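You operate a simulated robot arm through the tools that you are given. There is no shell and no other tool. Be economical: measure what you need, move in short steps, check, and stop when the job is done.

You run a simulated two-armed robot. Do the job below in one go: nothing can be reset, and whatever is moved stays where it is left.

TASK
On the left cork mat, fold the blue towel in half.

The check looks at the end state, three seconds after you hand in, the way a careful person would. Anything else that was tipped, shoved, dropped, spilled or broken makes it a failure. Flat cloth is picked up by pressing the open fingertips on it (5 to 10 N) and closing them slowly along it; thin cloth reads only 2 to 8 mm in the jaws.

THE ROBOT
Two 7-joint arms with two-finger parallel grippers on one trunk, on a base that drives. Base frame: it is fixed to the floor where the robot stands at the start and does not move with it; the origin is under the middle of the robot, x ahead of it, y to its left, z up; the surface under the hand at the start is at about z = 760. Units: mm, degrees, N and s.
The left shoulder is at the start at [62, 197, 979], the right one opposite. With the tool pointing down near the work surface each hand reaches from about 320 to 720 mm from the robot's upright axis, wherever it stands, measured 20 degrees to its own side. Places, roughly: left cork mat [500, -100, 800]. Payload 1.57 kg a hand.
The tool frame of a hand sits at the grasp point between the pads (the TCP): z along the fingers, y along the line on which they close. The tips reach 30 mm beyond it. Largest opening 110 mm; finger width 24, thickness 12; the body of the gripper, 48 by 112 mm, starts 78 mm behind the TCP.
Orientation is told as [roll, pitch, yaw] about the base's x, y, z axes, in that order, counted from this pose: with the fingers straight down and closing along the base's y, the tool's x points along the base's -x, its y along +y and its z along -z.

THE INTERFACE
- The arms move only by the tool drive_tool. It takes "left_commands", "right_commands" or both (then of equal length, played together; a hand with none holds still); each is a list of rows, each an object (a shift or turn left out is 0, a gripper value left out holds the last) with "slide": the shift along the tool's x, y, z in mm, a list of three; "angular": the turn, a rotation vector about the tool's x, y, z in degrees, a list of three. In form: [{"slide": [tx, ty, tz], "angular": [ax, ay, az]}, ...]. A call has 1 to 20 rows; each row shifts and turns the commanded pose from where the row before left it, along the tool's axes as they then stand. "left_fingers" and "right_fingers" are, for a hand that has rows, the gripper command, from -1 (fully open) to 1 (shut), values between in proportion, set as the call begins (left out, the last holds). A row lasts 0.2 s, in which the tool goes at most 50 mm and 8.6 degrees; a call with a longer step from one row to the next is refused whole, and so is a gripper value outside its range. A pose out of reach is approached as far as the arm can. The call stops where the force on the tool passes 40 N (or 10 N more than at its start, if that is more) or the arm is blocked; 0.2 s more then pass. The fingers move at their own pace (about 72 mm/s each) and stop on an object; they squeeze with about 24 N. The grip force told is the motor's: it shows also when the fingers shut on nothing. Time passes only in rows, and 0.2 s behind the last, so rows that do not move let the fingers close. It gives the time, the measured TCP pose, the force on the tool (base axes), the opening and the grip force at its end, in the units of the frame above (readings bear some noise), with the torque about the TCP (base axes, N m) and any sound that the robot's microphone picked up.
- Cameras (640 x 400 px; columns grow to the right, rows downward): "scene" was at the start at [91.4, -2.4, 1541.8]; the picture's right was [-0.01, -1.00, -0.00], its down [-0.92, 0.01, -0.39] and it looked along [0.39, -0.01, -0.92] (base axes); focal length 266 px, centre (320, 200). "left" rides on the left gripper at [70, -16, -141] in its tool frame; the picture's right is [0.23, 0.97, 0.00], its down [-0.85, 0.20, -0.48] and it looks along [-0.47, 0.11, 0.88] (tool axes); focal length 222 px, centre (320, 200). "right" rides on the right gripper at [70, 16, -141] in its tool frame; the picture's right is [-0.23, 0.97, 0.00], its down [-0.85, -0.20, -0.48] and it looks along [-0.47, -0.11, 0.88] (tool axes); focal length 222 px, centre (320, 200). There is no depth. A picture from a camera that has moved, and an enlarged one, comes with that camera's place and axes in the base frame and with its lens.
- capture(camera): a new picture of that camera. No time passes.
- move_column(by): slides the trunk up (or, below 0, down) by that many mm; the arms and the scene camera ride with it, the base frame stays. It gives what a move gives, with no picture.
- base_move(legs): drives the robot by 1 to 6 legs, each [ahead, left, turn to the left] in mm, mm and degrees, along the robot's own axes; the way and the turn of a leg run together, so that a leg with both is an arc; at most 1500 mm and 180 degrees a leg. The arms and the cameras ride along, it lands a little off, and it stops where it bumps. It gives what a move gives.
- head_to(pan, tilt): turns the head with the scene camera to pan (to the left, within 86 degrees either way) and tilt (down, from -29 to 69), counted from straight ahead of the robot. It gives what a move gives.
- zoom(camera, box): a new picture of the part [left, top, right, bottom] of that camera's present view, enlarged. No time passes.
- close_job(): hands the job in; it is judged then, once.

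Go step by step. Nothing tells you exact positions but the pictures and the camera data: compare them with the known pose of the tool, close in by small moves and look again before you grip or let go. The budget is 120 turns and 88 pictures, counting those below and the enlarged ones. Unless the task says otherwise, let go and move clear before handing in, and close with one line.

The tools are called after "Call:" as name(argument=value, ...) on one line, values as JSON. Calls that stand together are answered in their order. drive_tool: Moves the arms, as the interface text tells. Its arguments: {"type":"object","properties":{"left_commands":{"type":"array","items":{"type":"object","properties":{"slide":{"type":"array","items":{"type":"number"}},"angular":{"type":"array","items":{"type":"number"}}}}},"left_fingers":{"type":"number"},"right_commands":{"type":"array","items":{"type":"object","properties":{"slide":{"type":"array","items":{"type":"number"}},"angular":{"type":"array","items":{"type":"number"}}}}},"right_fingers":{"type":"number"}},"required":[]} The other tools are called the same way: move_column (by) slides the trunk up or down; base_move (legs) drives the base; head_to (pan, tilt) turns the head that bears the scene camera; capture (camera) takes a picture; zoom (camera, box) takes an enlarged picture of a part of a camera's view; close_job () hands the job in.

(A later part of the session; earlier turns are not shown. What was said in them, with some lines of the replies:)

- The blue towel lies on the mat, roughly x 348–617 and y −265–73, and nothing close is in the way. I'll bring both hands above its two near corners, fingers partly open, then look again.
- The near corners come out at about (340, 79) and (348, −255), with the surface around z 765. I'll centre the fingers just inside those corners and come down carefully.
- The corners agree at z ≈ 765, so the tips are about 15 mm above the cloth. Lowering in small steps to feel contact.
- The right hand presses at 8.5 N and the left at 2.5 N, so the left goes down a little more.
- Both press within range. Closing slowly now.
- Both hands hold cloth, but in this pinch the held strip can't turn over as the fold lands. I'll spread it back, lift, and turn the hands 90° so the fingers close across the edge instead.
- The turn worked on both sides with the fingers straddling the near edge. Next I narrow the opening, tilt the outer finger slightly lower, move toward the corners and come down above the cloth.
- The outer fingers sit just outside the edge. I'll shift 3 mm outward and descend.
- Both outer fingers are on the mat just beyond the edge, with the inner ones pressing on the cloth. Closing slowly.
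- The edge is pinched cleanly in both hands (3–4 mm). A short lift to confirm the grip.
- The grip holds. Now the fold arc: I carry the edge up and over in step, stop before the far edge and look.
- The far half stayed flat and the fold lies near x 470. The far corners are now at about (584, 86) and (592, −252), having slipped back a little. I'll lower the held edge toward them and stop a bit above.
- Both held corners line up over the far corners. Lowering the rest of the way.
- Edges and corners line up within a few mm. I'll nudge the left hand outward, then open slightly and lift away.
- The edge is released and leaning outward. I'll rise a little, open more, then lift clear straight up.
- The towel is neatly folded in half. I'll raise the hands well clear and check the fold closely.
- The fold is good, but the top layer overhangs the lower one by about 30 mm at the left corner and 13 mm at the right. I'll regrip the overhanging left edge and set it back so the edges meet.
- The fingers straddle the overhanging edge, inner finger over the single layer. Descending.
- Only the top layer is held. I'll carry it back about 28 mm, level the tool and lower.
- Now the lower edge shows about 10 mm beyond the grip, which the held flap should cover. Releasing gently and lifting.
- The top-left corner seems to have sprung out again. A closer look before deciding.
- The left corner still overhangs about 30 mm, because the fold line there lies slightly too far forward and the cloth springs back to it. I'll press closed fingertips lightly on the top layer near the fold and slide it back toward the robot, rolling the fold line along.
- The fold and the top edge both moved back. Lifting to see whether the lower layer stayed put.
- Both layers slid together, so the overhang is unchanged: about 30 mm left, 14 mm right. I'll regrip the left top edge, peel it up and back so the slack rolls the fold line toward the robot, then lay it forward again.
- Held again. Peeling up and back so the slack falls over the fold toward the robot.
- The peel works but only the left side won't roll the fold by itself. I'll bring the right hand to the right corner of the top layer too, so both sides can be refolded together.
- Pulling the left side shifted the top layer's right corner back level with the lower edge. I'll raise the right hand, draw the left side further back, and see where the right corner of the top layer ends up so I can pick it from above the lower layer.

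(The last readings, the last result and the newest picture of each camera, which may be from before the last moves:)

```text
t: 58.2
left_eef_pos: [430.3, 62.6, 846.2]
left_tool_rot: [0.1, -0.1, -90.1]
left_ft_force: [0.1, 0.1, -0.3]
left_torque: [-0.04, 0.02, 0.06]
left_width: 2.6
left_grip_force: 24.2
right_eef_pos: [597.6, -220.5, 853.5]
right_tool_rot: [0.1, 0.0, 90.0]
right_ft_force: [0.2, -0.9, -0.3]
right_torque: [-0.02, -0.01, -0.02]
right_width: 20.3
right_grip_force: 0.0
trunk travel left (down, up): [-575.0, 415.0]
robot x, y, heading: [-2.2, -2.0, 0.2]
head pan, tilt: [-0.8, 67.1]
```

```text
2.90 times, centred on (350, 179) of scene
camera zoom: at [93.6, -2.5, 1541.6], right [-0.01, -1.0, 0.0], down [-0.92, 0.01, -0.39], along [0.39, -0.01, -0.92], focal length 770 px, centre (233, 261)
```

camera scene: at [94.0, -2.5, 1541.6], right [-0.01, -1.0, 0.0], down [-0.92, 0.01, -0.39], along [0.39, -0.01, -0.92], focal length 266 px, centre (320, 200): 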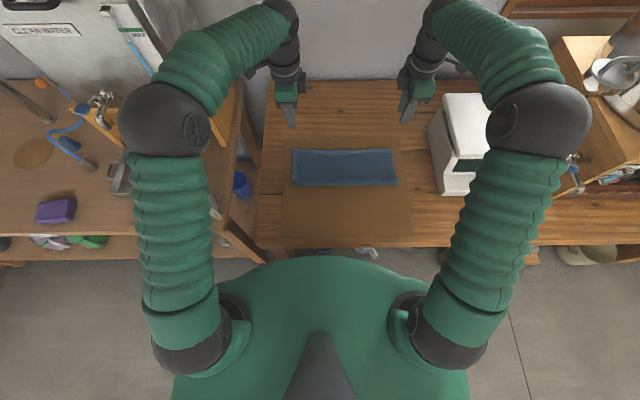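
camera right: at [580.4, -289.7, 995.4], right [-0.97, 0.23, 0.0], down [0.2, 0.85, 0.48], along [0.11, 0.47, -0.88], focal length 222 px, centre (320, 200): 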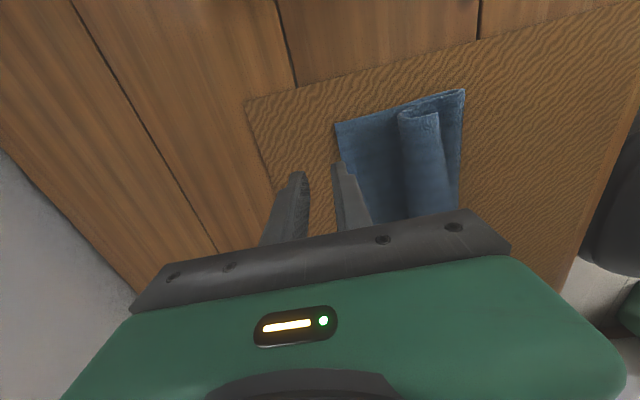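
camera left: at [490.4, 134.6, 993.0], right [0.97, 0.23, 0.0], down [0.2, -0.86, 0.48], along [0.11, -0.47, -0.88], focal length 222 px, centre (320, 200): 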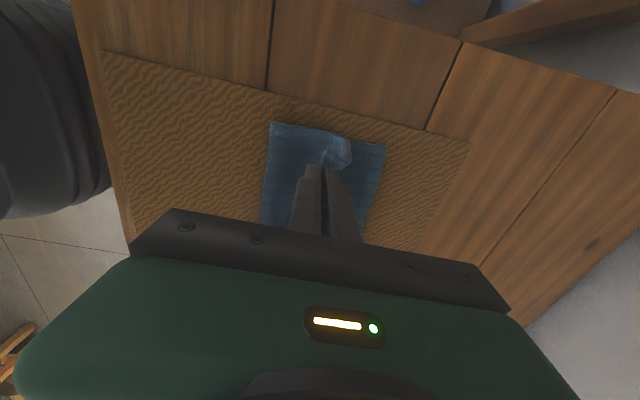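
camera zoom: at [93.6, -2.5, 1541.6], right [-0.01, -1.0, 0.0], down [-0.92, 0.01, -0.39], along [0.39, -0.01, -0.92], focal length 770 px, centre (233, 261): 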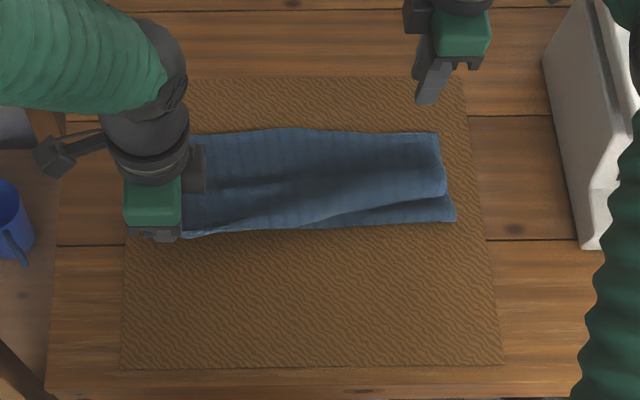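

The top layer is peeling open cleanly. I'll unfold it fully with the left hand and then redo the fold with both hands.

Call:
drive_tool(left_commands=[{"slide": [0, -15, 0]}, {"slide": [0, -15, 0]}, {"slide": [0, -15, 5]}, {"slide": [0, -15, 10]}, {"slide": [0, -15, 10]}, {"slide": [0, -12, 5]}, {}], right_commands=[{"slide": [0, 20, -20]}, {"slide": [0, 20, -20]}, {"slide": [0, 20, 0]}, {"slide": [0, 20, 0]}, {"slide": [0, 20, 0]}, {"slide": [0, 20, 0]}, {}])

Call:
capture(camera="right")

Call:
zoom(camera="scene", box=[240, 110, 460, 248])

```text
t: 59.8
left_eef_pos: [342.0, 62.8, 816.9]
left_tool_rot: [0.0, 0.1, -90.0]
left_ft_force: [-0.3, 0.6, 0.0]
left_torque: [-0.02, 0.01, -0.01]
left_width: 2.4
left_grip_force: 23.5
right_eef_pos: [477.1, -219.1, 894.3]
right_tool_rot: [0.0, -0.1, 90.0]
right_ft_force: [0.0, -0.6, -0.3]
right_torque: [-0.02, 0.01, -0.01]
right_width: 20.5
right_grip_force: 0.1
trunk travel left (down, up): [-575.0, 415.0]
robot x, y, heading: [-2.3, -2.3, -0.2]
head pan, tilt: [-0.8, 67.1]
```

```text
28 pictures are left
camera right: at [461.1, -289.7, 1035.8], right [-0.97, 0.23, 0.0], down [0.2, 0.85, 0.48], along [0.11, 0.47, -0.88], focal length 222 px, centre (320, 200)
```

right: 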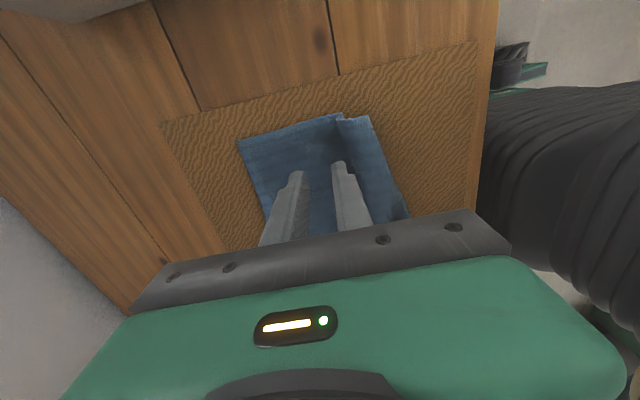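

```text
2.90 times, centred on (350, 179) of scene
camera zoom: at [92.7, -2.5, 1541.7], right [-0.01, -1.0, 0.0], down [-0.92, 0.01, -0.39], along [0.39, -0.01, -0.92], focal length 770 px, centre (233, 261)
```

zoom: 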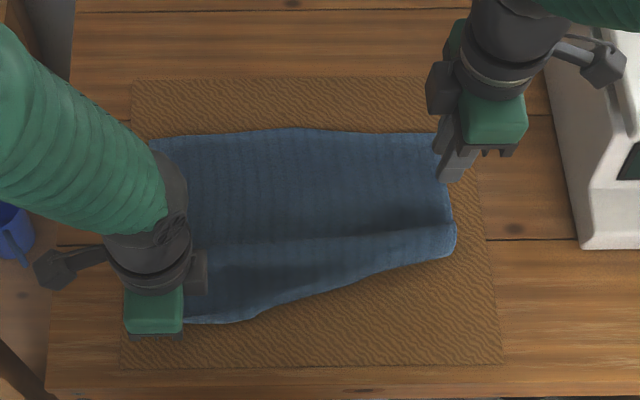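

The left is open, and the right part of the near edge is still curled back to about (411, −222). I'll grip it there with the right hand and pull it out flat.

Call:
drive_tool(right_commands=[{"slide": [1, 17, 15], "angular": [3, 0, 0]}, {"slide": [1, 16, 20]}, {"slide": [1, 16, 20]}, {"slide": [0, 16, 20]}, {}], right_fingers=0.55)

Call:
zoom(camera="right", box=[200, 60, 440, 210])

```text
t: 61.0
left_eef_pos: [342.9, 61.6, 818.1]
left_tool_rot: [0.0, 0.1, -90.0]
left_ft_force: [0.8, -0.7, -0.6]
left_torque: [-0.02, 0.0, -0.01]
left_width: 2.8
left_grip_force: 24.0
right_eef_pos: [413.0, -224.0, 817.1]
right_tool_rot: [-2.9, -0.1, 90.1]
right_ft_force: [0.2, 0.2, -0.2]
right_torque: [-0.02, 0.0, -0.03]
right_width: 24.7
right_grip_force: 0.1
trunk travel left (down, up): [-575.0, 415.0]
robot x, y, heading: [-2.4, 1.5, 0.1]
head pan, tilt: [-0.8, 67.1]
```

```text
2.67 times, centred on (320, 135) of right
camera zoom: at [389.8, -293.8, 957.1], right [-0.97, 0.23, -0.05], down [0.17, 0.85, 0.49], along [0.15, 0.47, -0.87], focal length 592 px, centre (320, 373)
```

zoom: 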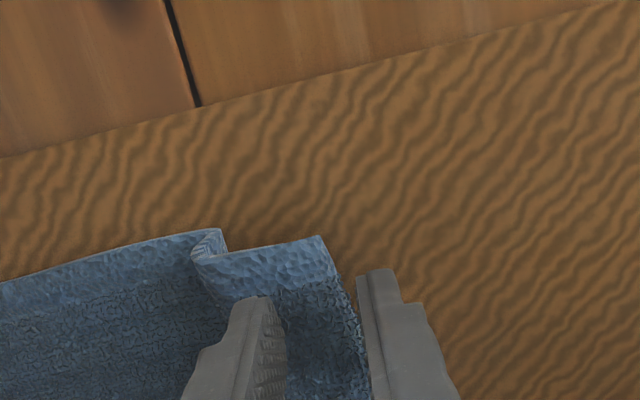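

Call:
drive_tool(right_commands=[{"slide": [0, 0, 8]}, {"slide": [0, 0, 5]}, {"slide": [0, 0, 3]}, {"slide": [0, 0, 2]}, {"slide": [0, 0, 1]}, {}])

```text
t: 62.4
left_eef_pos: [341.2, 62.5, 819.2]
left_tool_rot: [0.1, 0.1, -90.0]
left_ft_force: [0.3, 0.3, 0.6]
left_torque: [-0.01, 0.02, 0.02]
left_width: 2.4
left_grip_force: 23.8
right_eef_pos: [415.5, -222.7, 798.6]
right_tool_rot: [-3.1, 0.0, 90.0]
right_ft_force: [-1.4, -0.5, 14.5]
right_torque: [0.0, -0.24, -0.05]
right_width: 24.6
right_grip_force: 0.1
trunk travel left (down, up): [-575.0, 415.0]
robot x, y, heading: [-2.7, -2.4, -0.3]
head pan, tilt: [-0.8, 67.1]
```

Call:
drive_tool(right_commands=[{"slide": [0, 0, -0.6]}, {}], right_fingers=0.75)

Call:
drive_tool(right_commands=[{}, {}, {}, {}], right_fingers=1)

Call:
drive_tool(right_commands=[{"slide": [0, 0, -10]}, {"slide": [0, 0, -15]}, {"slide": [0, 0, -15]}, {"slide": [0, 0, -10]}, {}])

Call:
zoom(camera="right", box=[180, 50, 440, 212])

```text
t: 63.0
left_eef_pos: [342.4, 63.4, 817.6]
left_tool_rot: [-0.1, 0.0, -90.0]
left_ft_force: [0.3, 0.0, 0.1]
left_torque: [-0.01, -0.01, 0.0]
left_width: 2.2
left_grip_force: 24.2
right_eef_pos: [414.8, -222.7, 799.2]
right_tool_rot: [-3.0, 0.0, 89.9]
right_ft_force: [0.1, 0.2, 14.1]
right_torque: [0.12, -0.19, -0.01]
right_width: 14.6
right_grip_force: 0.8
trunk travel left (down, up): [-575.0, 415.0]
robot x, y, heading: [-1.4, 2.2, 0.1]
head pan, tilt: [-0.8, 67.1]
```

```text
t: 64.0
left_eef_pos: [343.2, 63.0, 818.3]
left_tool_rot: [0.0, 0.0, -90.0]
left_ft_force: [-0.2, -0.5, 0.5]
left_torque: [0.01, -0.02, 0.0]
left_width: 2.4
left_grip_force: 23.9
right_eef_pos: [415.7, -220.9, 798.7]
right_tool_rot: [-3.0, -0.1, 90.1]
right_ft_force: [3.2, -0.9, 15.3]
right_torque: [0.1, -0.16, -0.02]
right_width: 6.4
right_grip_force: 23.7
trunk travel left (down, up): [-575.0, 415.0]
robot x, y, heading: [-2.8, 0.9, -0.2]
head pan, tilt: [-0.8, 67.1]
```

```text
t: 65.2
left_eef_pos: [343.1, 62.5, 818.3]
left_tool_rot: [0.0, 0.0, -90.0]
left_ft_force: [0.2, -0.4, -1.4]
left_torque: [0.02, -0.01, -0.02]
left_width: 2.6
left_grip_force: 24.2
right_eef_pos: [412.8, -224.2, 850.1]
right_tool_rot: [-3.0, -0.1, 89.9]
right_ft_force: [-0.4, -0.2, -0.7]
right_torque: [0.0, 0.02, 0.02]
right_width: 5.7
right_grip_force: 23.8
trunk travel left (down, up): [-575.0, 415.0]
robot x, y, heading: [1.2, -2.2, 0.1]
head pan, tilt: [-0.8, 67.1]
```

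```text
2.46 times, centred on (310, 131) of right
camera zoom: at [389.6, -293.3, 990.3], right [-0.97, 0.23, -0.05], down [0.17, 0.85, 0.49], along [0.15, 0.47, -0.87], focal length 547 px, centre (345, 370)
```

zoom: 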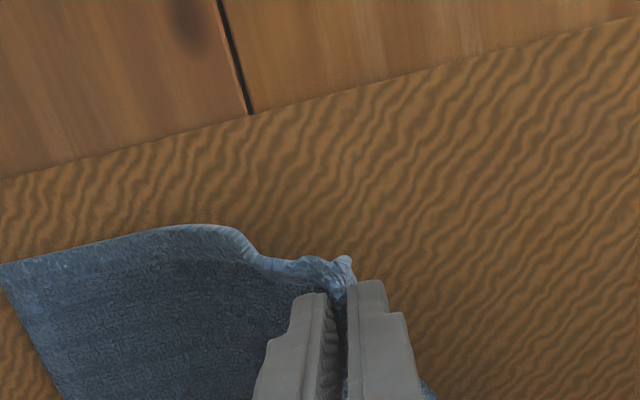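

I hold a doubled part: the true edge dangles underneath on the near side. I'll raise until it hangs free, then lower while moving away so the tail lies out toward the robot, and release.

Call:
drive_tool(right_commands=[{"slide": [0, 0, -20], "angular": [-3, 0, 0]}, {"slide": [0, 0, -25]}, {"slide": [0, 0, -10]}, {}, {}, {"slide": [0, -5, 10]}, {"slide": [0, -10, 13]}, {"slide": [0, -10, 13]}, {"slide": [0, -12, 15]}, {"slide": [0, -12, 15]}, {"slide": [0, -10, 15]}, {"slide": [0, -5, 8]}, {}])

Call:
capture(camera="right")

Call:
zoom(camera="scene", box=[240, 110, 460, 248])

```text
t: 68.0
left_eef_pos: [342.8, 62.0, 817.5]
left_tool_rot: [0.0, -0.1, -90.0]
left_ft_force: [0.6, -0.8, 0.2]
left_torque: [-0.02, -0.03, 0.01]
left_width: 2.3
left_grip_force: 24.1
right_eef_pos: [477.3, -224.0, 813.9]
right_tool_rot: [0.0, 0.0, 90.0]
right_ft_force: [-0.4, 0.6, -0.6]
right_torque: [0.04, -0.02, 0.03]
right_width: 5.6
right_grip_force: 23.6
trunk travel left (down, up): [-575.0, 415.0]
robot x, y, heading: [2.2, -1.4, -0.2]
head pan, tilt: [-0.8, 67.1]
```

```text
24 pictures are left
camera right: at [459.6, -292.6, 956.5], right [-0.97, 0.23, 0.0], down [0.2, 0.85, 0.48], along [0.11, 0.47, -0.88], focal length 222 px, centre (320, 200)
```

right: 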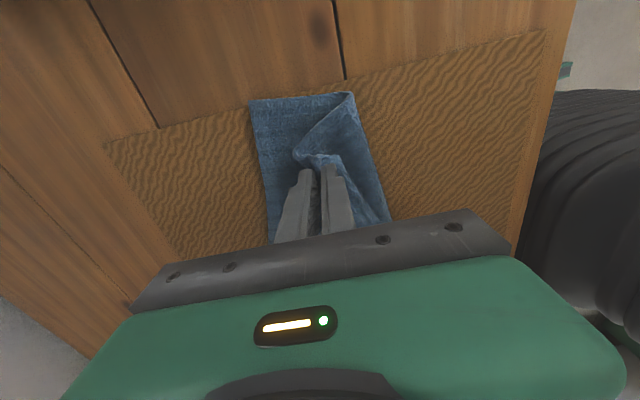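

```text
2.90 times, centred on (350, 179) of scene
camera zoom: at [91.9, -2.6, 1541.7], right [-0.01, -1.0, 0.0], down [-0.92, 0.01, -0.39], along [0.39, -0.01, -0.92], focal length 770 px, centre (233, 261)
```

zoom: 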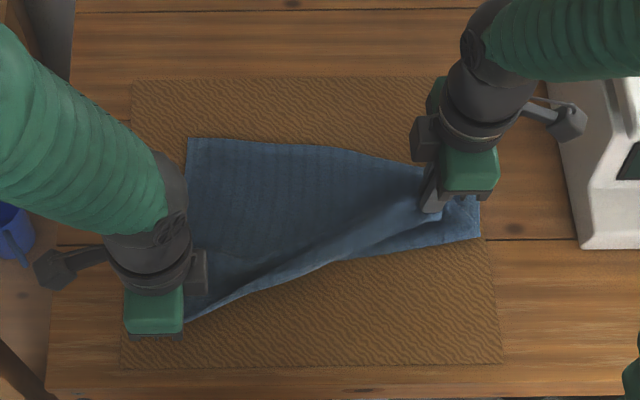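

The cloth around the right hand is bunched with its edge somewhere under the hand. I'll release the right, lift away, and look at how it lies.

Call:
drive_tool(right_commands=[{"slide": [0, 0, 0]}, {}, {}, {"slide": [0, 0, -10]}, {"slide": [0, 0, -30]}, {"slide": [0, -30, -40]}, {"slide": [0, -30, -40]}, {"slide": [0, -40, 0]}, {"slide": [0, -40, 0]}, {}], right_fingers=0.4)

Call:
zoom(camera="scene", box=[260, 130, 430, 237])

Call:
capture(camera="right")

```text
t: 70.2
left_eef_pos: [342.7, 61.6, 818.5]
left_tool_rot: [0.1, 0.0, -90.0]
left_ft_force: [-0.8, -0.6, 0.0]
left_torque: [0.0, -0.04, -0.01]
left_width: 2.5
left_grip_force: 23.8
right_eef_pos: [613.5, -224.9, 937.9]
right_tool_rot: [0.0, -0.1, 90.0]
right_ft_force: [-0.1, 0.1, -0.6]
right_torque: [0.02, 0.0, -0.02]
right_width: 33.3
right_grip_force: 0.1
trunk travel left (down, up): [-575.0, 415.0]
robot x, y, heading: [-1.3, 0.3, -0.1]
head pan, tilt: [-0.8, 67.1]
```

```text
3.74 times, centred on (345, 184) of scene
camera zoom: at [90.9, -2.6, 1541.8], right [-0.01, -1.0, 0.0], down [-0.92, 0.01, -0.39], along [0.39, -0.01, -0.92], focal length 993 px, centre (226, 262)
```

zoom: 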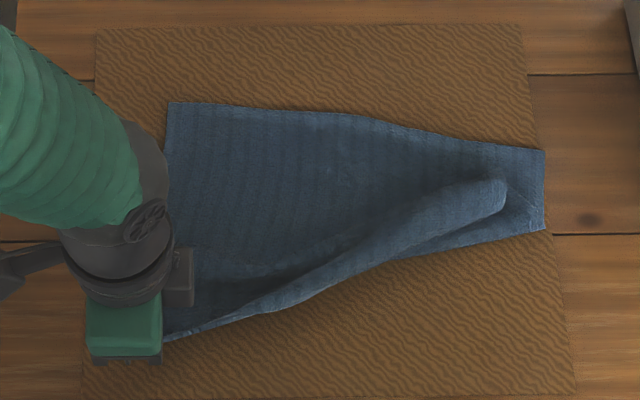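

```text
21 pictures are left
camera right: at [597.8, -294.9, 1079.4], right [-0.97, 0.23, 0.0], down [0.2, 0.85, 0.48], along [0.11, 0.47, -0.88], focal length 222 px, centre (320, 200)
```

right: 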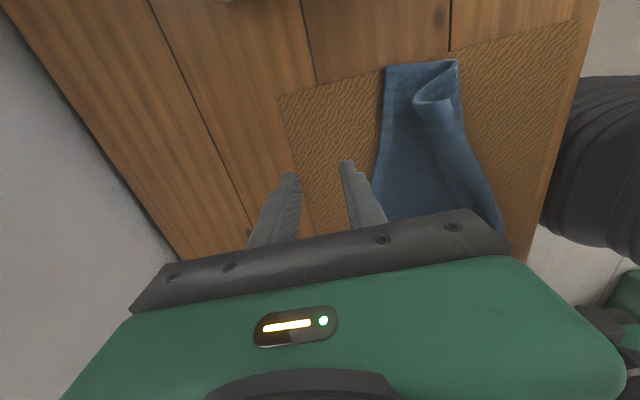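

Now it's clear: the towel has slewed, with its far-right corner at about (518, −291), and the near-right part is loosely rolled on top around (465, −212). First I'll grip the far-right edge and draw it back out to straighten the towel, with the left hand holding its corner.

Call:
drive_tool(right_commands=[{"slide": [9, 18, 20], "angular": [-3, 0, 0]}, {"slide": [9, 18, 25]}, {"slide": [9, 18, 25]}, {"slide": [9, 18, 25]}, {"slide": [9, 19, 25]}, {}], right_fingers=0.58)

Call:
zoom(camera="right", box=[220, 60, 460, 210])

```text
t: 71.6
left_eef_pos: [342.6, 61.7, 817.5]
left_tool_rot: [-0.1, 0.0, -90.0]
left_ft_force: [0.1, -0.4, 0.0]
left_torque: [-0.05, 0.01, 0.03]
left_width: 2.5
left_grip_force: 23.6
right_eef_pos: [519.5, -267.6, 817.7]
right_tool_rot: [3.0, 0.0, 90.0]
right_ft_force: [0.5, -0.1, 0.0]
right_torque: [0.02, -0.01, -0.02]
right_width: 23.1
right_grip_force: 0.1
trunk travel left (down, up): [-575.0, 415.0]
robot x, y, heading: [0.7, -3.1, 0.0]
head pan, tilt: [-0.8, 67.1]
```

```text
2.67 times, centred on (340, 135) of right
camera zoom: at [510.1, -337.5, 959.7], right [-0.97, 0.23, 0.05], down [0.22, 0.85, 0.47], along [0.06, 0.47, -0.88], focal length 592 px, centre (267, 373)
```

zoom: 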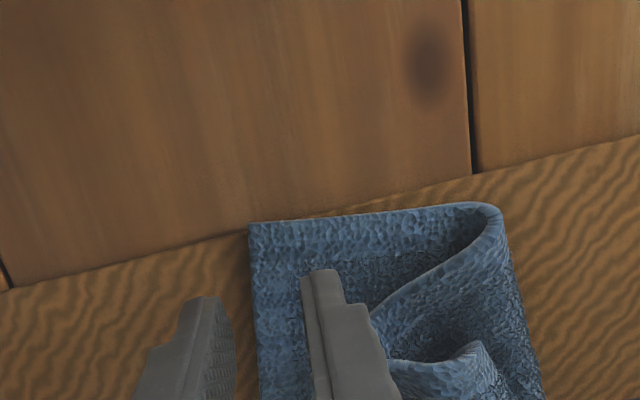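

The layered shape is clear: the far-right corner is a single layer. Gripping it.

Call:
drive_tool(right_commands=[{"slide": [0, 2, 9]}, {"slide": [0, 0, 6]}, {"slide": [0, 0, 4]}, {"slide": [0, 0, 2]}, {"slide": [0, 0, 1]}, {}])

Call:
drive_tool(right_commands=[{}, {}], right_fingers=0.8)

Call:
drive_tool(right_commands=[{}, {}, {}, {}], right_fingers=1)

```text
t: 73.0
left_eef_pos: [343.2, 61.6, 817.3]
left_tool_rot: [0.0, -0.1, -89.9]
left_ft_force: [-0.2, -0.4, -0.1]
left_torque: [0.03, 0.03, 0.04]
left_width: 2.8
left_grip_force: 23.3
right_eef_pos: [516.2, -266.9, 797.9]
right_tool_rot: [3.0, -0.1, 90.0]
right_ft_force: [-0.3, -0.4, 0.4]
right_torque: [0.0, -0.01, 0.01]
right_width: 23.3
right_grip_force: 0.2
trunk travel left (down, up): [-575.0, 415.0]
robot x, y, heading: [0.2, -2.0, 0.2]
head pan, tilt: [-0.8, 67.1]
```

```text
t: 73.6
left_eef_pos: [340.7, 62.4, 817.6]
left_tool_rot: [0.0, 0.0, -90.0]
left_ft_force: [-0.1, -1.4, 0.4]
left_torque: [0.01, 0.0, 0.02]
left_width: 2.7
left_grip_force: 23.7
right_eef_pos: [516.8, -267.4, 798.1]
right_tool_rot: [3.1, -0.1, 90.0]
right_ft_force: [-0.3, 0.8, 0.8]
right_torque: [-0.01, 0.01, 0.01]
right_width: 11.3
right_grip_force: 0.0
trunk travel left (down, up): [-575.0, 415.0]
robot x, y, heading: [-4.7, 0.1, 0.2]
head pan, tilt: [-0.8, 67.1]
```

```text
t: 74.6
left_eef_pos: [342.7, 62.4, 817.9]
left_tool_rot: [0.0, 0.1, -90.0]
left_ft_force: [0.6, -0.3, 0.0]
left_torque: [0.01, -0.01, 0.03]
left_width: 2.5
left_grip_force: 24.1
right_eef_pos: [516.5, -265.5, 796.8]
right_tool_rot: [3.1, -0.1, 90.0]
right_ft_force: [-1.0, 0.7, 1.9]
right_torque: [0.03, 0.0, -0.04]
right_width: 3.8
right_grip_force: 24.0
trunk travel left (down, up): [-575.0, 415.0]
robot x, y, heading: [-2.2, -1.9, 0.0]
head pan, tilt: [-0.8, 67.1]
```

Call:
drive_tool(right_commands=[{"slide": [0, 0, -6]}, {"slide": [-3, -8, -2]}, {"slide": [-3, -10, 0]}, {"slide": [-3, -10, 0]}, {"slide": [-3, -10, 0]}, {"slide": [-4, -10, 0]}, {"slide": [-4, -10, 0]}, {"slide": [0, -10, 0]}, {}])

Call:
zoom(camera="scene", box=[240, 110, 460, 248])

Call:
capture(camera="right")

```text
t: 76.6
left_eef_pos: [343.2, 60.6, 817.8]
left_tool_rot: [0.0, -0.1, -90.1]
left_ft_force: [0.3, -0.9, 0.3]
left_torque: [-0.02, -0.02, 0.0]
left_width: 2.6
left_grip_force: 24.4
right_eef_pos: [584.8, -247.7, 800.8]
right_tool_rot: [3.0, 0.0, 90.0]
right_ft_force: [0.1, 0.3, 0.2]
right_torque: [0.0, 0.01, 0.01]
right_width: 3.6
right_grip_force: 24.3
trunk travel left (down, up): [-575.0, 415.0]
robot x, y, heading: [-0.9, -0.1, -0.1]
head pan, tilt: [-0.8, 67.1]
```

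```text
2.90 times, centred on (350, 179) of scene
camera zoom: at [92.4, -2.7, 1541.7], right [-0.01, -1.0, 0.0], down [-0.92, 0.01, -0.39], along [0.39, -0.01, -0.92], focal length 770 px, centre (233, 261)
```

zoom: 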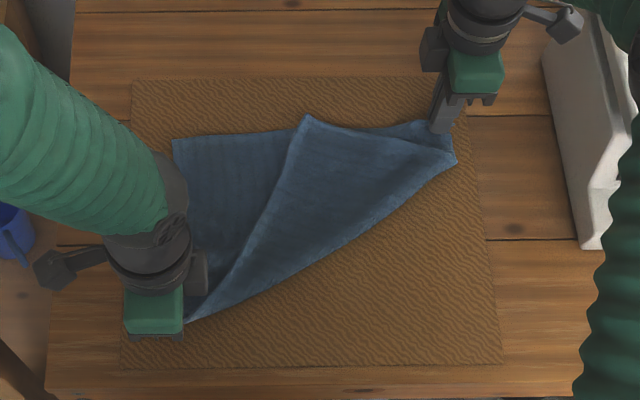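

```text
18 pictures are left
camera right: at [576.1, -317.7, 943.6], right [-0.97, 0.23, 0.05], down [0.22, 0.85, 0.47], along [0.06, 0.47, -0.88], focal length 222 px, centre (320, 200)
```

right: 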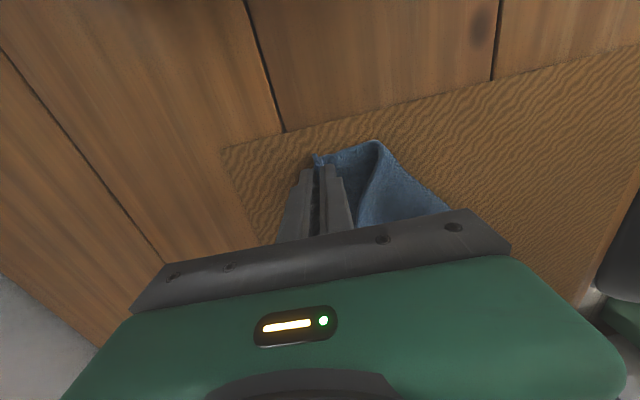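

The towel is now neatly half-open: the near-right corner lies at the far edge near (600, −102). I'll release the far-right corner and go to pick that flap corner to unfold it.

Call:
drive_tool(right_commands=[{}, {}, {}, {"slide": [0, 0, -20]}, {"slide": [0, 0, -40]}, {"slide": [-37, -3, 0]}, {"slide": [-37, -3, 0]}, {"slide": [-37, -3, 0]}, {"slide": [-37, -3, 0]}, {"slide": [0, 0, 30]}, {}], right_fingers=0.65)

Call:
zoom(camera="right", box=[200, 50, 456, 210])

```text
t: 79.0
left_eef_pos: [342.2, 62.0, 816.6]
left_tool_rot: [-0.1, 0.0, -90.0]
left_ft_force: [0.3, 0.3, 0.0]
left_torque: [0.02, -0.02, 0.01]
left_width: 2.6
left_grip_force: 24.4
right_eef_pos: [598.7, -101.3, 832.3]
right_tool_rot: [3.0, 0.0, 90.0]
right_ft_force: [-0.1, -0.1, 0.1]
right_torque: [-0.02, -0.05, 0.01]
right_width: 19.8
right_grip_force: 0.0
trunk travel left (down, up): [-575.0, 415.0]
robot x, y, heading: [1.0, -1.6, 0.3]
head pan, tilt: [-0.8, 67.1]
```

```text
2.50 times, centred on (328, 130) of right
camera zoom: at [589.1, -170.6, 974.3], right [-0.97, 0.23, 0.05], down [0.22, 0.85, 0.47], along [0.06, 0.47, -0.88], focal length 555 px, centre (300, 375)
```

zoom: 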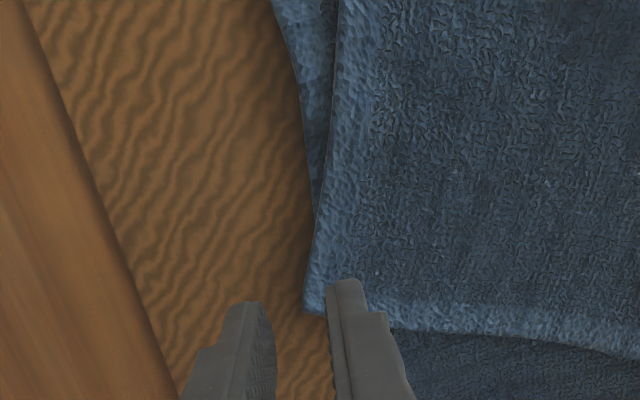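

Call:
drive_tool(right_commands=[{"slide": [4, 6, 12]}, {"slide": [0, 0, 10]}, {"slide": [0, 0, 4]}, {"slide": [0, 0, 3]}, {"slide": [0, 0, 2]}, {}])

```text
t: 80.4
left_eef_pos: [341.6, 62.8, 817.5]
left_tool_rot: [0.0, 0.0, -90.1]
left_ft_force: [0.5, 0.7, 1.4]
left_torque: [-0.04, -0.03, 0.0]
left_width: 2.6
left_grip_force: 23.7
right_eef_pos: [591.2, -102.3, 801.6]
right_tool_rot: [2.9, 0.0, 90.0]
right_ft_force: [0.2, -0.6, 1.9]
right_torque: [0.0, -0.02, -0.01]
right_width: 19.2
right_grip_force: 0.0
trunk travel left (down, up): [-575.0, 415.0]
robot x, y, heading: [-0.2, -0.7, 0.2]
head pan, tilt: [-0.8, 67.1]
```

Call:
drive_tool(right_commands=[{"slide": [0, 0, 1]}, {"slide": [0, 0, 0.8]}, {}])

Call:
drive_tool(right_commands=[{}, {}], right_fingers=0.8)

Call:
drive_tool(right_commands=[{}, {}, {}, {}], right_fingers=1)

Call:
drive_tool(right_commands=[{"slide": [0, 0, -8]}, {"slide": [0, 2, -12]}, {"slide": [0, 4, -12]}, {}])

Call:
zoom(camera="right", box=[200, 50, 456, 210])

```text
t: 81.2
left_eef_pos: [342.8, 63.9, 818.4]
left_tool_rot: [-0.1, 0.0, -89.9]
left_ft_force: [0.3, 0.2, 0.1]
left_torque: [-0.02, 0.01, 0.03]
left_width: 2.6
left_grip_force: 24.0
right_eef_pos: [589.9, -103.1, 799.5]
right_tool_rot: [3.0, 0.0, 90.0]
right_ft_force: [1.5, -0.4, 3.8]
right_torque: [0.02, 0.04, -0.01]
right_width: 18.9
right_grip_force: 0.0
trunk travel left (down, up): [-575.0, 415.0]
robot x, y, heading: [0.4, -0.9, -0.3]
head pan, tilt: [-0.8, 67.1]
```

```text
t: 81.8
left_eef_pos: [342.6, 63.1, 817.0]
left_tool_rot: [0.0, -0.1, -90.0]
left_ft_force: [0.4, -0.6, -0.1]
left_torque: [0.02, 0.0, 0.0]
left_width: 2.5
left_grip_force: 23.7
right_eef_pos: [590.7, -103.3, 798.4]
right_tool_rot: [3.0, 0.0, 90.0]
right_ft_force: [0.9, 0.0, 4.6]
right_torque: [0.01, -0.02, -0.03]
right_width: 10.8
right_grip_force: 0.1
trunk travel left (down, up): [-575.0, 415.0]
robot x, y, heading: [-1.0, 0.3, -0.0]
head pan, tilt: [-0.8, 67.1]
```

```text
t: 82.8
left_eef_pos: [342.3, 62.6, 817.0]
left_tool_rot: [0.0, 0.1, -90.0]
left_ft_force: [0.8, -0.6, 0.1]
left_torque: [-0.01, -0.02, -0.01]
left_width: 2.5
left_grip_force: 23.5
right_eef_pos: [590.9, -103.2, 798.9]
right_tool_rot: [3.1, 0.0, 89.9]
right_ft_force: [-2.6, 0.1, 4.7]
right_torque: [0.01, 0.1, 0.01]
right_width: 3.2
right_grip_force: 24.5
trunk travel left (down, up): [-575.0, 415.0]
robot x, y, heading: [1.6, 3.0, 0.0]
head pan, tilt: [-0.8, 67.1]
```

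```text
t: 83.8
left_eef_pos: [343.5, 63.0, 817.6]
left_tool_rot: [0.0, 0.0, -90.1]
left_ft_force: [1.2, 0.2, -0.1]
left_torque: [-0.05, -0.02, 0.03]
left_width: 2.5
left_grip_force: 24.1
right_eef_pos: [585.9, -103.6, 830.8]
right_tool_rot: [3.1, 0.0, 90.0]
right_ft_force: [0.8, -0.4, 0.4]
right_torque: [0.0, 0.01, -0.05]
right_width: 3.1
right_grip_force: 24.0
trunk travel left (down, up): [-575.0, 415.0]
robot x, y, heading: [-1.8, -0.5, -0.2]
head pan, tilt: [-0.8, 67.1]
```

```text
2.50 times, centred on (328, 130) of right
camera zoom: at [576.9, -173.6, 972.4], right [-0.97, 0.23, 0.05], down [0.22, 0.85, 0.47], along [0.06, 0.47, -0.88], focal length 555 px, centre (300, 375)
```

zoom: 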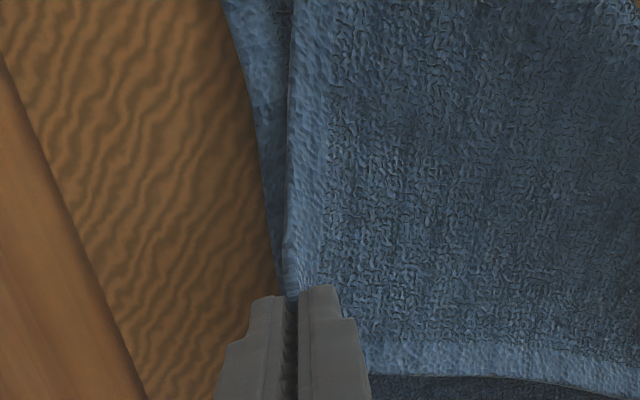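

The flap corner is held, single layer. Carrying it over to the near-right position.

Call:
drive_tool(right_commands=[{"slide": [8, 15, -20], "angular": [3, 0, 0]}, {"slide": [11, 20, -20]}, {"slide": [11, 20, -10]}, {"slide": [11, 20, -5]}, {"slide": [11, 20, 0]}, {"slide": [12, 20, 0]}, {"slide": [12, 20, 0]}, {"slide": [12, 20, 5]}, {"slide": [12, 20, 10]}, {"slide": [12, 20, 15]}, {"slide": [12, 20, 15]}, {"slide": [9, 15, 10]}, {}])

Call:
zoom(camera="scene", box=[240, 110, 460, 248])

```text
t: 86.6
left_eef_pos: [342.6, 62.0, 816.9]
left_tool_rot: [0.1, 0.1, -90.0]
left_ft_force: [-0.1, -0.6, 0.5]
left_torque: [0.0, -0.02, 0.03]
left_width: 2.5
left_grip_force: 24.2
right_eef_pos: [357.7, -236.4, 831.1]
right_tool_rot: [0.0, 0.0, 89.9]
right_ft_force: [-0.1, -0.1, -0.2]
right_torque: [0.0, 0.0, 0.02]
right_width: 3.3
right_grip_force: 24.3
trunk travel left (down, up): [-575.0, 415.0]
robot x, y, heading: [-3.4, 0.7, 0.0]
head pan, tilt: [-0.8, 67.1]
```

```text
2.90 times, centred on (350, 179) of scene
camera zoom: at [91.8, -2.6, 1541.7], right [-0.01, -1.0, 0.0], down [-0.92, 0.01, -0.39], along [0.39, -0.01, -0.92], focal length 770 px, centre (233, 261)
```

zoom: 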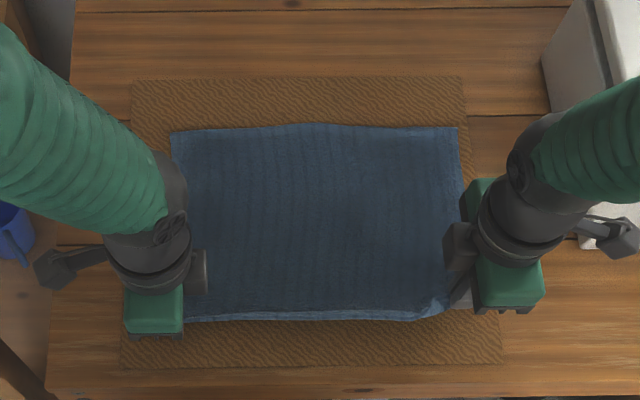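

The towel is flat again with both near corners in hand. Now the second fold: a lower, slower arc so the slack rolls the crease toward the robot, shifting both hands ~22 mm to the right to match the far edge.

Call:
drive_tool(left_commands=[{"slide": [-3, 15, -25]}, {"slide": [-3, 20, -20]}, {"slide": [-3, 20, -10]}, {"slide": [-3, 20, 0]}, {"slide": [-3, 20, 0]}, {"slide": [-3, 20, 5]}, {"slide": [-3, 17, 8]}, {"slide": [-1, 15, 10]}, {}], right_commands=[{"slide": [3, -14, -15]}, {"slide": [3, -19, -15]}, {"slide": [3, -19, -10]}, {"slide": [3, -19, 0]}, {"slide": [3, -19, 0]}, {"slide": [3, -19, 5]}, {"slide": [3, -16, 8]}, {"slide": [1, -15, 10]}, {}])

Call:
zoom(camera="scene", box=[240, 110, 460, 248])

```text
t: 88.6
left_eef_pos: [489.7, 41.0, 849.8]
left_tool_rot: [0.1, 0.1, -90.0]
left_ft_force: [-0.2, -0.1, 0.1]
left_torque: [-0.02, -0.04, 0.0]
left_width: 2.4
left_grip_force: 24.0
right_eef_pos: [496.8, -258.9, 848.2]
right_tool_rot: [0.0, -0.2, 90.0]
right_ft_force: [-0.4, 1.0, 0.2]
right_torque: [0.0, -0.01, 0.02]
right_width: 3.1
right_grip_force: 23.8
trunk travel left (down, up): [-575.0, 415.0]
robot x, y, heading: [0.5, 0.3, 0.2]
head pan, tilt: [-0.8, 67.1]
```

```text
2.90 times, centred on (350, 179) of scene
camera zoom: at [91.8, -2.7, 1541.8], right [-0.01, -1.0, 0.0], down [-0.92, 0.01, -0.39], along [0.39, -0.01, -0.92], focal length 770 px, centre (233, 261)
```

zoom: 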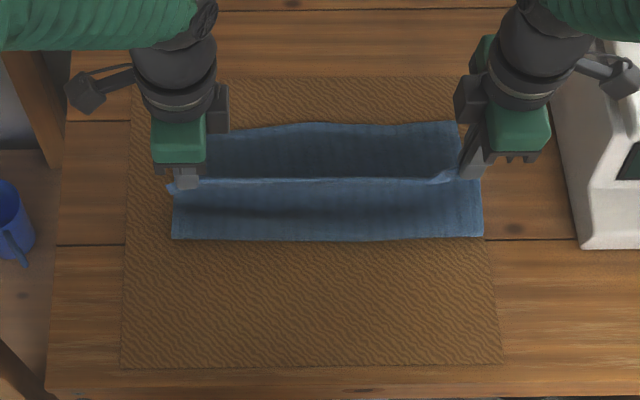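

The crease now sits at about x 447, right at the middle. Continuing forward and low.

Call:
drive_tool(left_commands=[{"slide": [0, 14, 3]}, {"slide": [0, 14, 5]}, {"slide": [0, 14, 7]}, {"slide": [0, 13, 7]}, {}], right_commands=[{"slide": [0, -14, 3]}, {"slide": [0, -15, 5]}, {"slide": [0, -15, 6]}, {"slide": [0, -14, 6]}, {}])

Call:
capture(camera="left")

Call:
capture(camera="right")

```text
t: 89.8
left_eef_pos: [545.0, 42.1, 826.7]
left_tool_rot: [0.1, 0.1, -90.0]
left_ft_force: [0.5, -0.3, -1.1]
left_torque: [-0.04, 0.02, 0.0]
left_width: 2.6
left_grip_force: 23.8
right_eef_pos: [555.3, -259.6, 830.6]
right_tool_rot: [0.0, -0.1, 90.0]
right_ft_force: [-1.1, 1.0, -0.7]
right_torque: [0.01, 0.01, -0.02]
right_width: 3.2
right_grip_force: 23.7
trunk travel left (down, up): [-575.0, 415.0]
robot x, y, heading: [2.9, 2.8, -0.1]
head pan, tilt: [-0.8, 67.1]
```

```text
13 pictures are left
camera left: at [529.0, 111.9, 968.1], right [0.97, 0.23, 0.0], down [0.2, -0.86, 0.48], along [0.11, -0.47, -0.88], focal length 222 px, centre (320, 200)
```

left: 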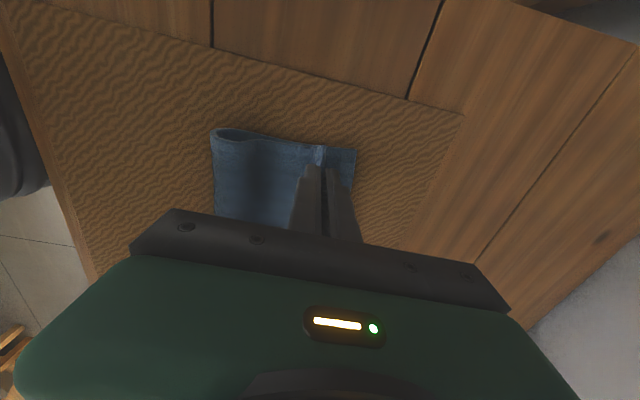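

```text
12 pictures are left
camera right: at [538.5, -329.5, 971.3], right [-0.97, 0.23, 0.0], down [0.2, 0.85, 0.48], along [0.11, 0.47, -0.88], focal length 222 px, centre (320, 200)
```

right: 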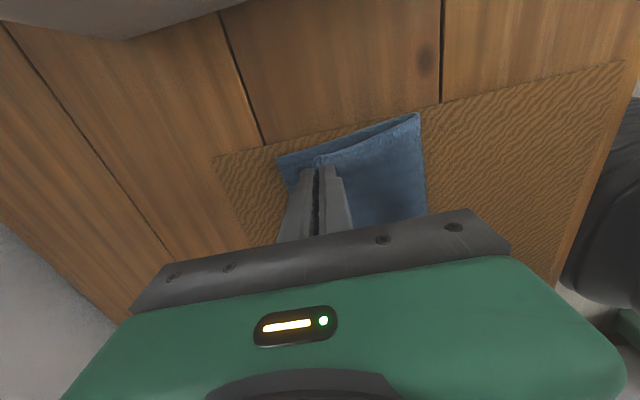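

Lower corners measure (575, 63) and (591, −276), and the held corners line up sideways. Final approach and touch-down.

Call:
drive_tool(left_commands=[{"slide": [-1, 6, 4]}, {"slide": [-1, 6, 4]}, {"slide": [-1, 6, 5]}, {"slide": [0, 4, 5]}, {"slide": [0, 0, 3]}, {}], right_commands=[{"slide": [0, -8, 5]}, {"slide": [0, -8, 5]}, {"slide": [0, -7, 6]}, {"slide": [0, -5, 6]}, {"slide": [0, 0, 4]}, {}])

Call:
zoom(camera="scene", box=[240, 110, 460, 248])

```text
t: 91.2
left_eef_pos: [567.3, 39.0, 804.8]
left_tool_rot: [0.1, -0.1, -90.1]
left_ft_force: [0.8, -0.5, -0.3]
left_torque: [-0.01, 0.03, 0.05]
left_width: 2.5
left_grip_force: 24.0
right_eef_pos: [584.5, -258.4, 802.1]
right_tool_rot: [0.0, -0.1, 90.0]
right_ft_force: [-0.2, 0.3, 1.6]
right_torque: [0.01, 0.0, -0.01]
right_width: 2.9
right_grip_force: 23.7
trunk travel left (down, up): [-575.0, 415.0]
robot x, y, heading: [-1.5, 0.2, -0.2]
head pan, tilt: [-0.8, 67.1]
```

```text
2.90 times, centred on (350, 179) of scene
camera zoom: at [93.4, -2.7, 1541.7], right [-0.01, -1.0, 0.0], down [-0.92, 0.01, -0.39], along [0.39, -0.01, -0.92], focal length 770 px, centre (233, 261)
```

zoom: 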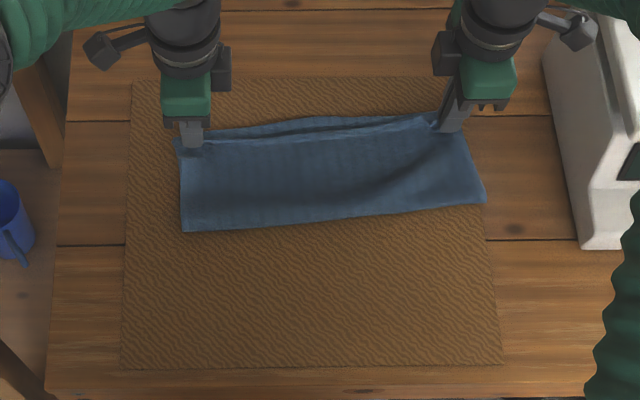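

The right crease has crept forward. Checking the right side before releasing.

Call:
capture(camera="right")

```text
10 pictures are left
camera right: at [567.9, -328.9, 944.2], right [-0.97, 0.23, 0.0], down [0.2, 0.85, 0.48], along [0.11, 0.47, -0.88], focal length 222 px, centre (320, 200)
```

right: 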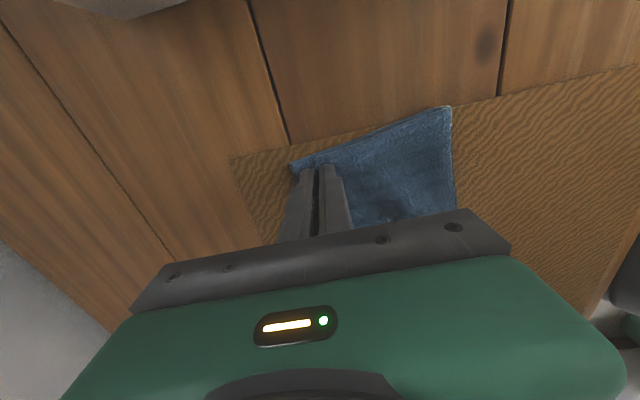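

On the right the lower corner moved to x ≈ 606 with the crease at 478, so the halves are equal there. The held edge just needs about 12 mm more forward on the right.

Call:
drive_tool(right_commands=[{"slide": [0, 0, -8]}, {"slide": [0, -5, 0]}, {"slide": [0, -6, 0]}, {"slide": [0, 0, 5]}, {"slide": [0, 0, 2]}, {}])

Call:
zoom(camera="right", box=[240, 60, 480, 210])

Call:
zoom(camera="left", box=[180, 60, 420, 210])

```text
t: 92.6
left_eef_pos: [566.2, 37.0, 805.0]
left_tool_rot: [0.0, 0.0, -89.9]
left_ft_force: [-0.1, -0.4, 0.1]
left_torque: [0.02, -0.03, 0.04]
left_width: 2.3
left_grip_force: 23.7
right_eef_pos: [595.0, -258.2, 804.6]
right_tool_rot: [-0.1, -0.2, 90.1]
right_ft_force: [0.2, 1.0, 1.4]
right_torque: [0.02, 0.01, -0.01]
right_width: 3.1
right_grip_force: 24.5
trunk travel left (down, up): [-575.0, 415.0]
robot x, y, heading: [1.9, 3.2, 0.1]
head pan, tilt: [-0.8, 67.1]
```

```text
2.67 times, centred on (360, 135) of right
camera zoom: at [578.0, -328.8, 945.0], right [-0.97, 0.23, 0.0], down [0.2, 0.85, 0.48], along [0.11, 0.47, -0.88], focal length 592 px, centre (213, 373)
```

zoom: 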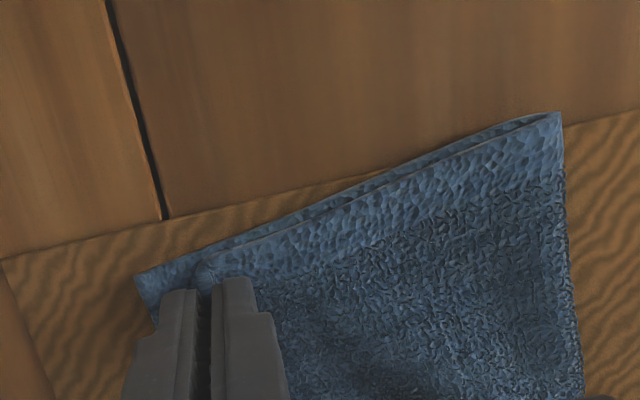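

```text
2.67 times, centred on (300, 135) of left
camera zoom: at [552.0, 108.2, 946.2], right [0.97, 0.23, 0.0], down [0.2, -0.86, 0.48], along [0.11, -0.47, -0.88], focal length 592 px, centre (373, 373)
```

zoom: 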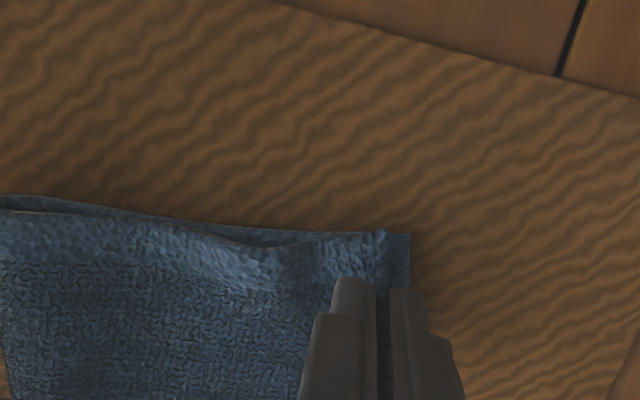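

Both sides are aligned within about a centimetre. Releasing gently and lifting straight up.

Call:
drive_tool(left_commands=[{}, {}, {}], right_commands=[{}, {}, {}], left_fingers=0.75, right_fingers=0.75)

Call:
drive_tool(left_commands=[{"slide": [0, 0, -3]}, {}, {}, {"slide": [0, 0, -6]}, {"slide": [0, 0, -10]}, {"slide": [0, 0, -20]}, {"slide": [0, 0, -40]}, {"slide": [0, 0, -40]}, {}], right_commands=[{"slide": [0, 0, -3]}, {}, {}, {"slide": [0, 0, -6]}, {"slide": [0, 0, -10]}, {"slide": [0, 0, -20]}, {"slide": [0, 0, -40]}, {"slide": [0, 0, -40]}, {}], left_fingers=0.55, right_fingers=0.55)

Call:
zoom(camera="scene", box=[260, 120, 430, 227])

Call:
zoom(camera="right", box=[240, 60, 480, 210])

Call:
zoom(camera="left", box=[160, 60, 400, 210])

```text
t: 93.4
left_eef_pos: [566.9, 37.0, 804.8]
left_tool_rot: [0.0, 0.0, -89.9]
left_ft_force: [-0.3, -0.1, -0.2]
left_torque: [0.0, 0.02, 0.01]
left_width: 13.5
left_grip_force: 0.1
right_eef_pos: [595.7, -258.7, 803.6]
right_tool_rot: [0.0, 0.0, 90.0]
right_ft_force: [-0.9, -0.7, 0.2]
right_torque: [0.02, 0.0, -0.03]
right_width: 13.8
right_grip_force: 0.2
trunk travel left (down, up): [-575.0, 415.0]
robot x, y, heading: [0.5, 0.3, -0.1]
head pan, tilt: [-0.8, 67.1]
```

```text
t: 95.4
left_eef_pos: [567.6, 39.2, 923.7]
left_tool_rot: [-0.1, 0.0, -90.1]
left_ft_force: [-1.0, -0.8, -0.7]
left_torque: [0.02, -0.01, 0.02]
left_width: 24.7
left_grip_force: 0.0
right_eef_pos: [597.2, -258.8, 920.6]
right_tool_rot: [0.1, -0.1, 90.0]
right_ft_force: [-0.3, 0.0, -0.1]
right_torque: [-0.02, -0.01, 0.0]
right_width: 25.0
right_grip_force: 0.2
trunk travel left (down, up): [-575.0, 415.0]
robot x, y, heading: [-1.9, 2.0, -0.0]
head pan, tilt: [-0.8, 67.1]
```

```text
3.74 times, centred on (345, 174) of scene
camera zoom: at [94.7, -2.8, 1541.5], right [-0.01, -1.0, 0.0], down [-0.92, 0.01, -0.39], along [0.39, 0.0, -0.92], focal length 993 px, centre (226, 299)
```

zoom: 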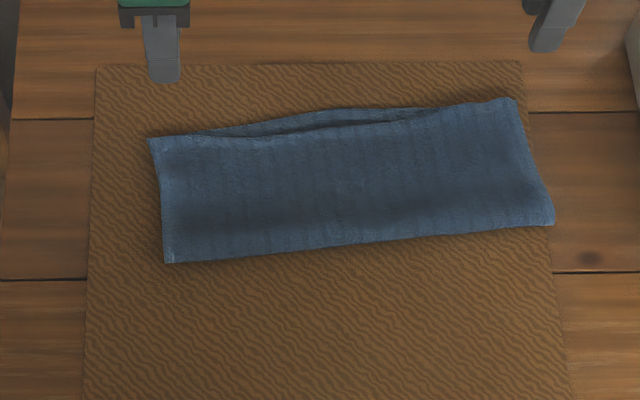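

```text
2.67 times, centred on (360, 135) of right
camera zoom: at [579.9, -328.7, 1062.1], right [-0.97, 0.23, 0.0], down [0.2, 0.85, 0.48], along [0.11, 0.47, -0.88], focal length 592 px, centre (213, 373)
```

zoom: 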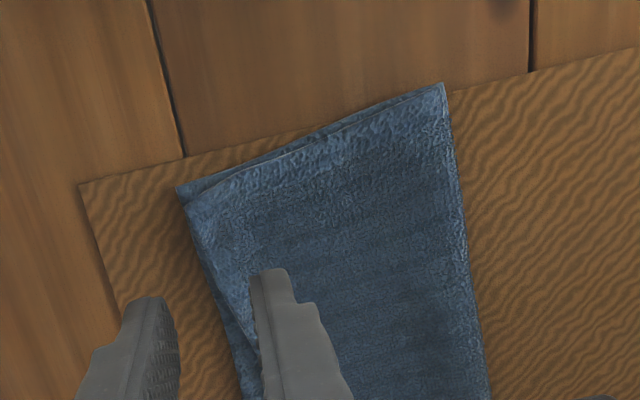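

```text
2.67 times, centred on (280, 135) of left
camera zoom: at [554.4, 109.6, 1065.4], right [0.97, 0.23, 0.0], down [0.2, -0.86, 0.48], along [0.11, -0.47, -0.88], focal length 592 px, centre (427, 373)
```

zoom: 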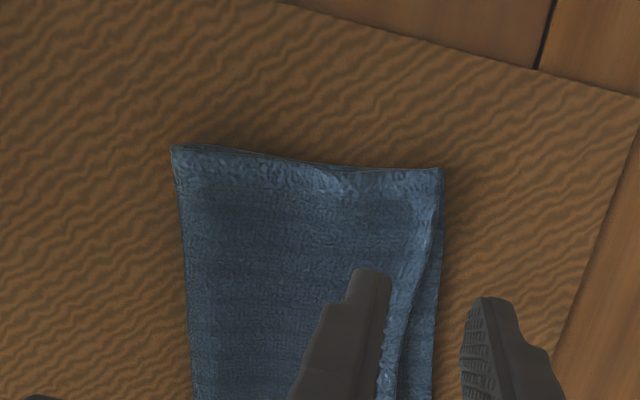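

Both corner pairs now lie on each other within a few millimetres and the towel lies folded in half. The middle of the top edge dips a little, and the crease's right corner is right at the mat's edge. I'll raise the hands a bit more, then hand in.

Call:
drive_tool(left_commands=[{"slide": [0, 0, -40]}, {"slide": [0, 0, -20]}, {}, {}, {}], right_commands=[{"slide": [0, 0, -40]}, {"slide": [0, 0, -20]}, {}, {}, {}])

Call:
capture(camera="scene")

```text
t: 96.6
left_eef_pos: [569.5, 36.9, 986.6]
left_tool_rot: [0.0, 0.0, -90.0]
left_ft_force: [0.6, 1.1, 0.0]
left_torque: [-0.01, 0.05, 0.0]
left_width: 25.0
left_grip_force: 0.1
right_eef_pos: [596.2, -259.1, 981.2]
right_tool_rot: [0.0, -0.1, 90.1]
right_ft_force: [-0.1, -0.4, 0.5]
right_torque: [0.0, -0.02, -0.03]
right_width: 25.0
right_grip_force: 0.0
trunk travel left (down, up): [-575.0, 415.0]
robot x, y, heading: [1.6, -1.3, -0.1]
head pan, tilt: [-0.8, 67.1]
```

```text
4 pictures are left
camera scene: at [93.7, -2.8, 1541.6], right [-0.01, -1.0, 0.0], down [-0.92, 0.01, -0.39], along [0.39, 0.0, -0.92], focal length 266 px, centre (320, 200)
```

scene: 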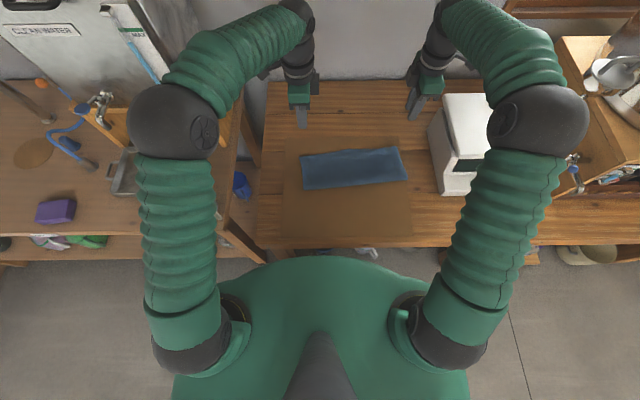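

The towel lies folded in half on the mat, the hands are clear, and nothing else in view has been moved. Handing in.

Call:
close_job()

```text
The job is handed in.
```

The blue towel is folded in half on the left cork mat with its corner pairs within about a centimetre; it sits a few degrees askew, the middle of the top edge dips about 20 mm, and the crease's right corner reaches a few millimetres past the mat's edge.
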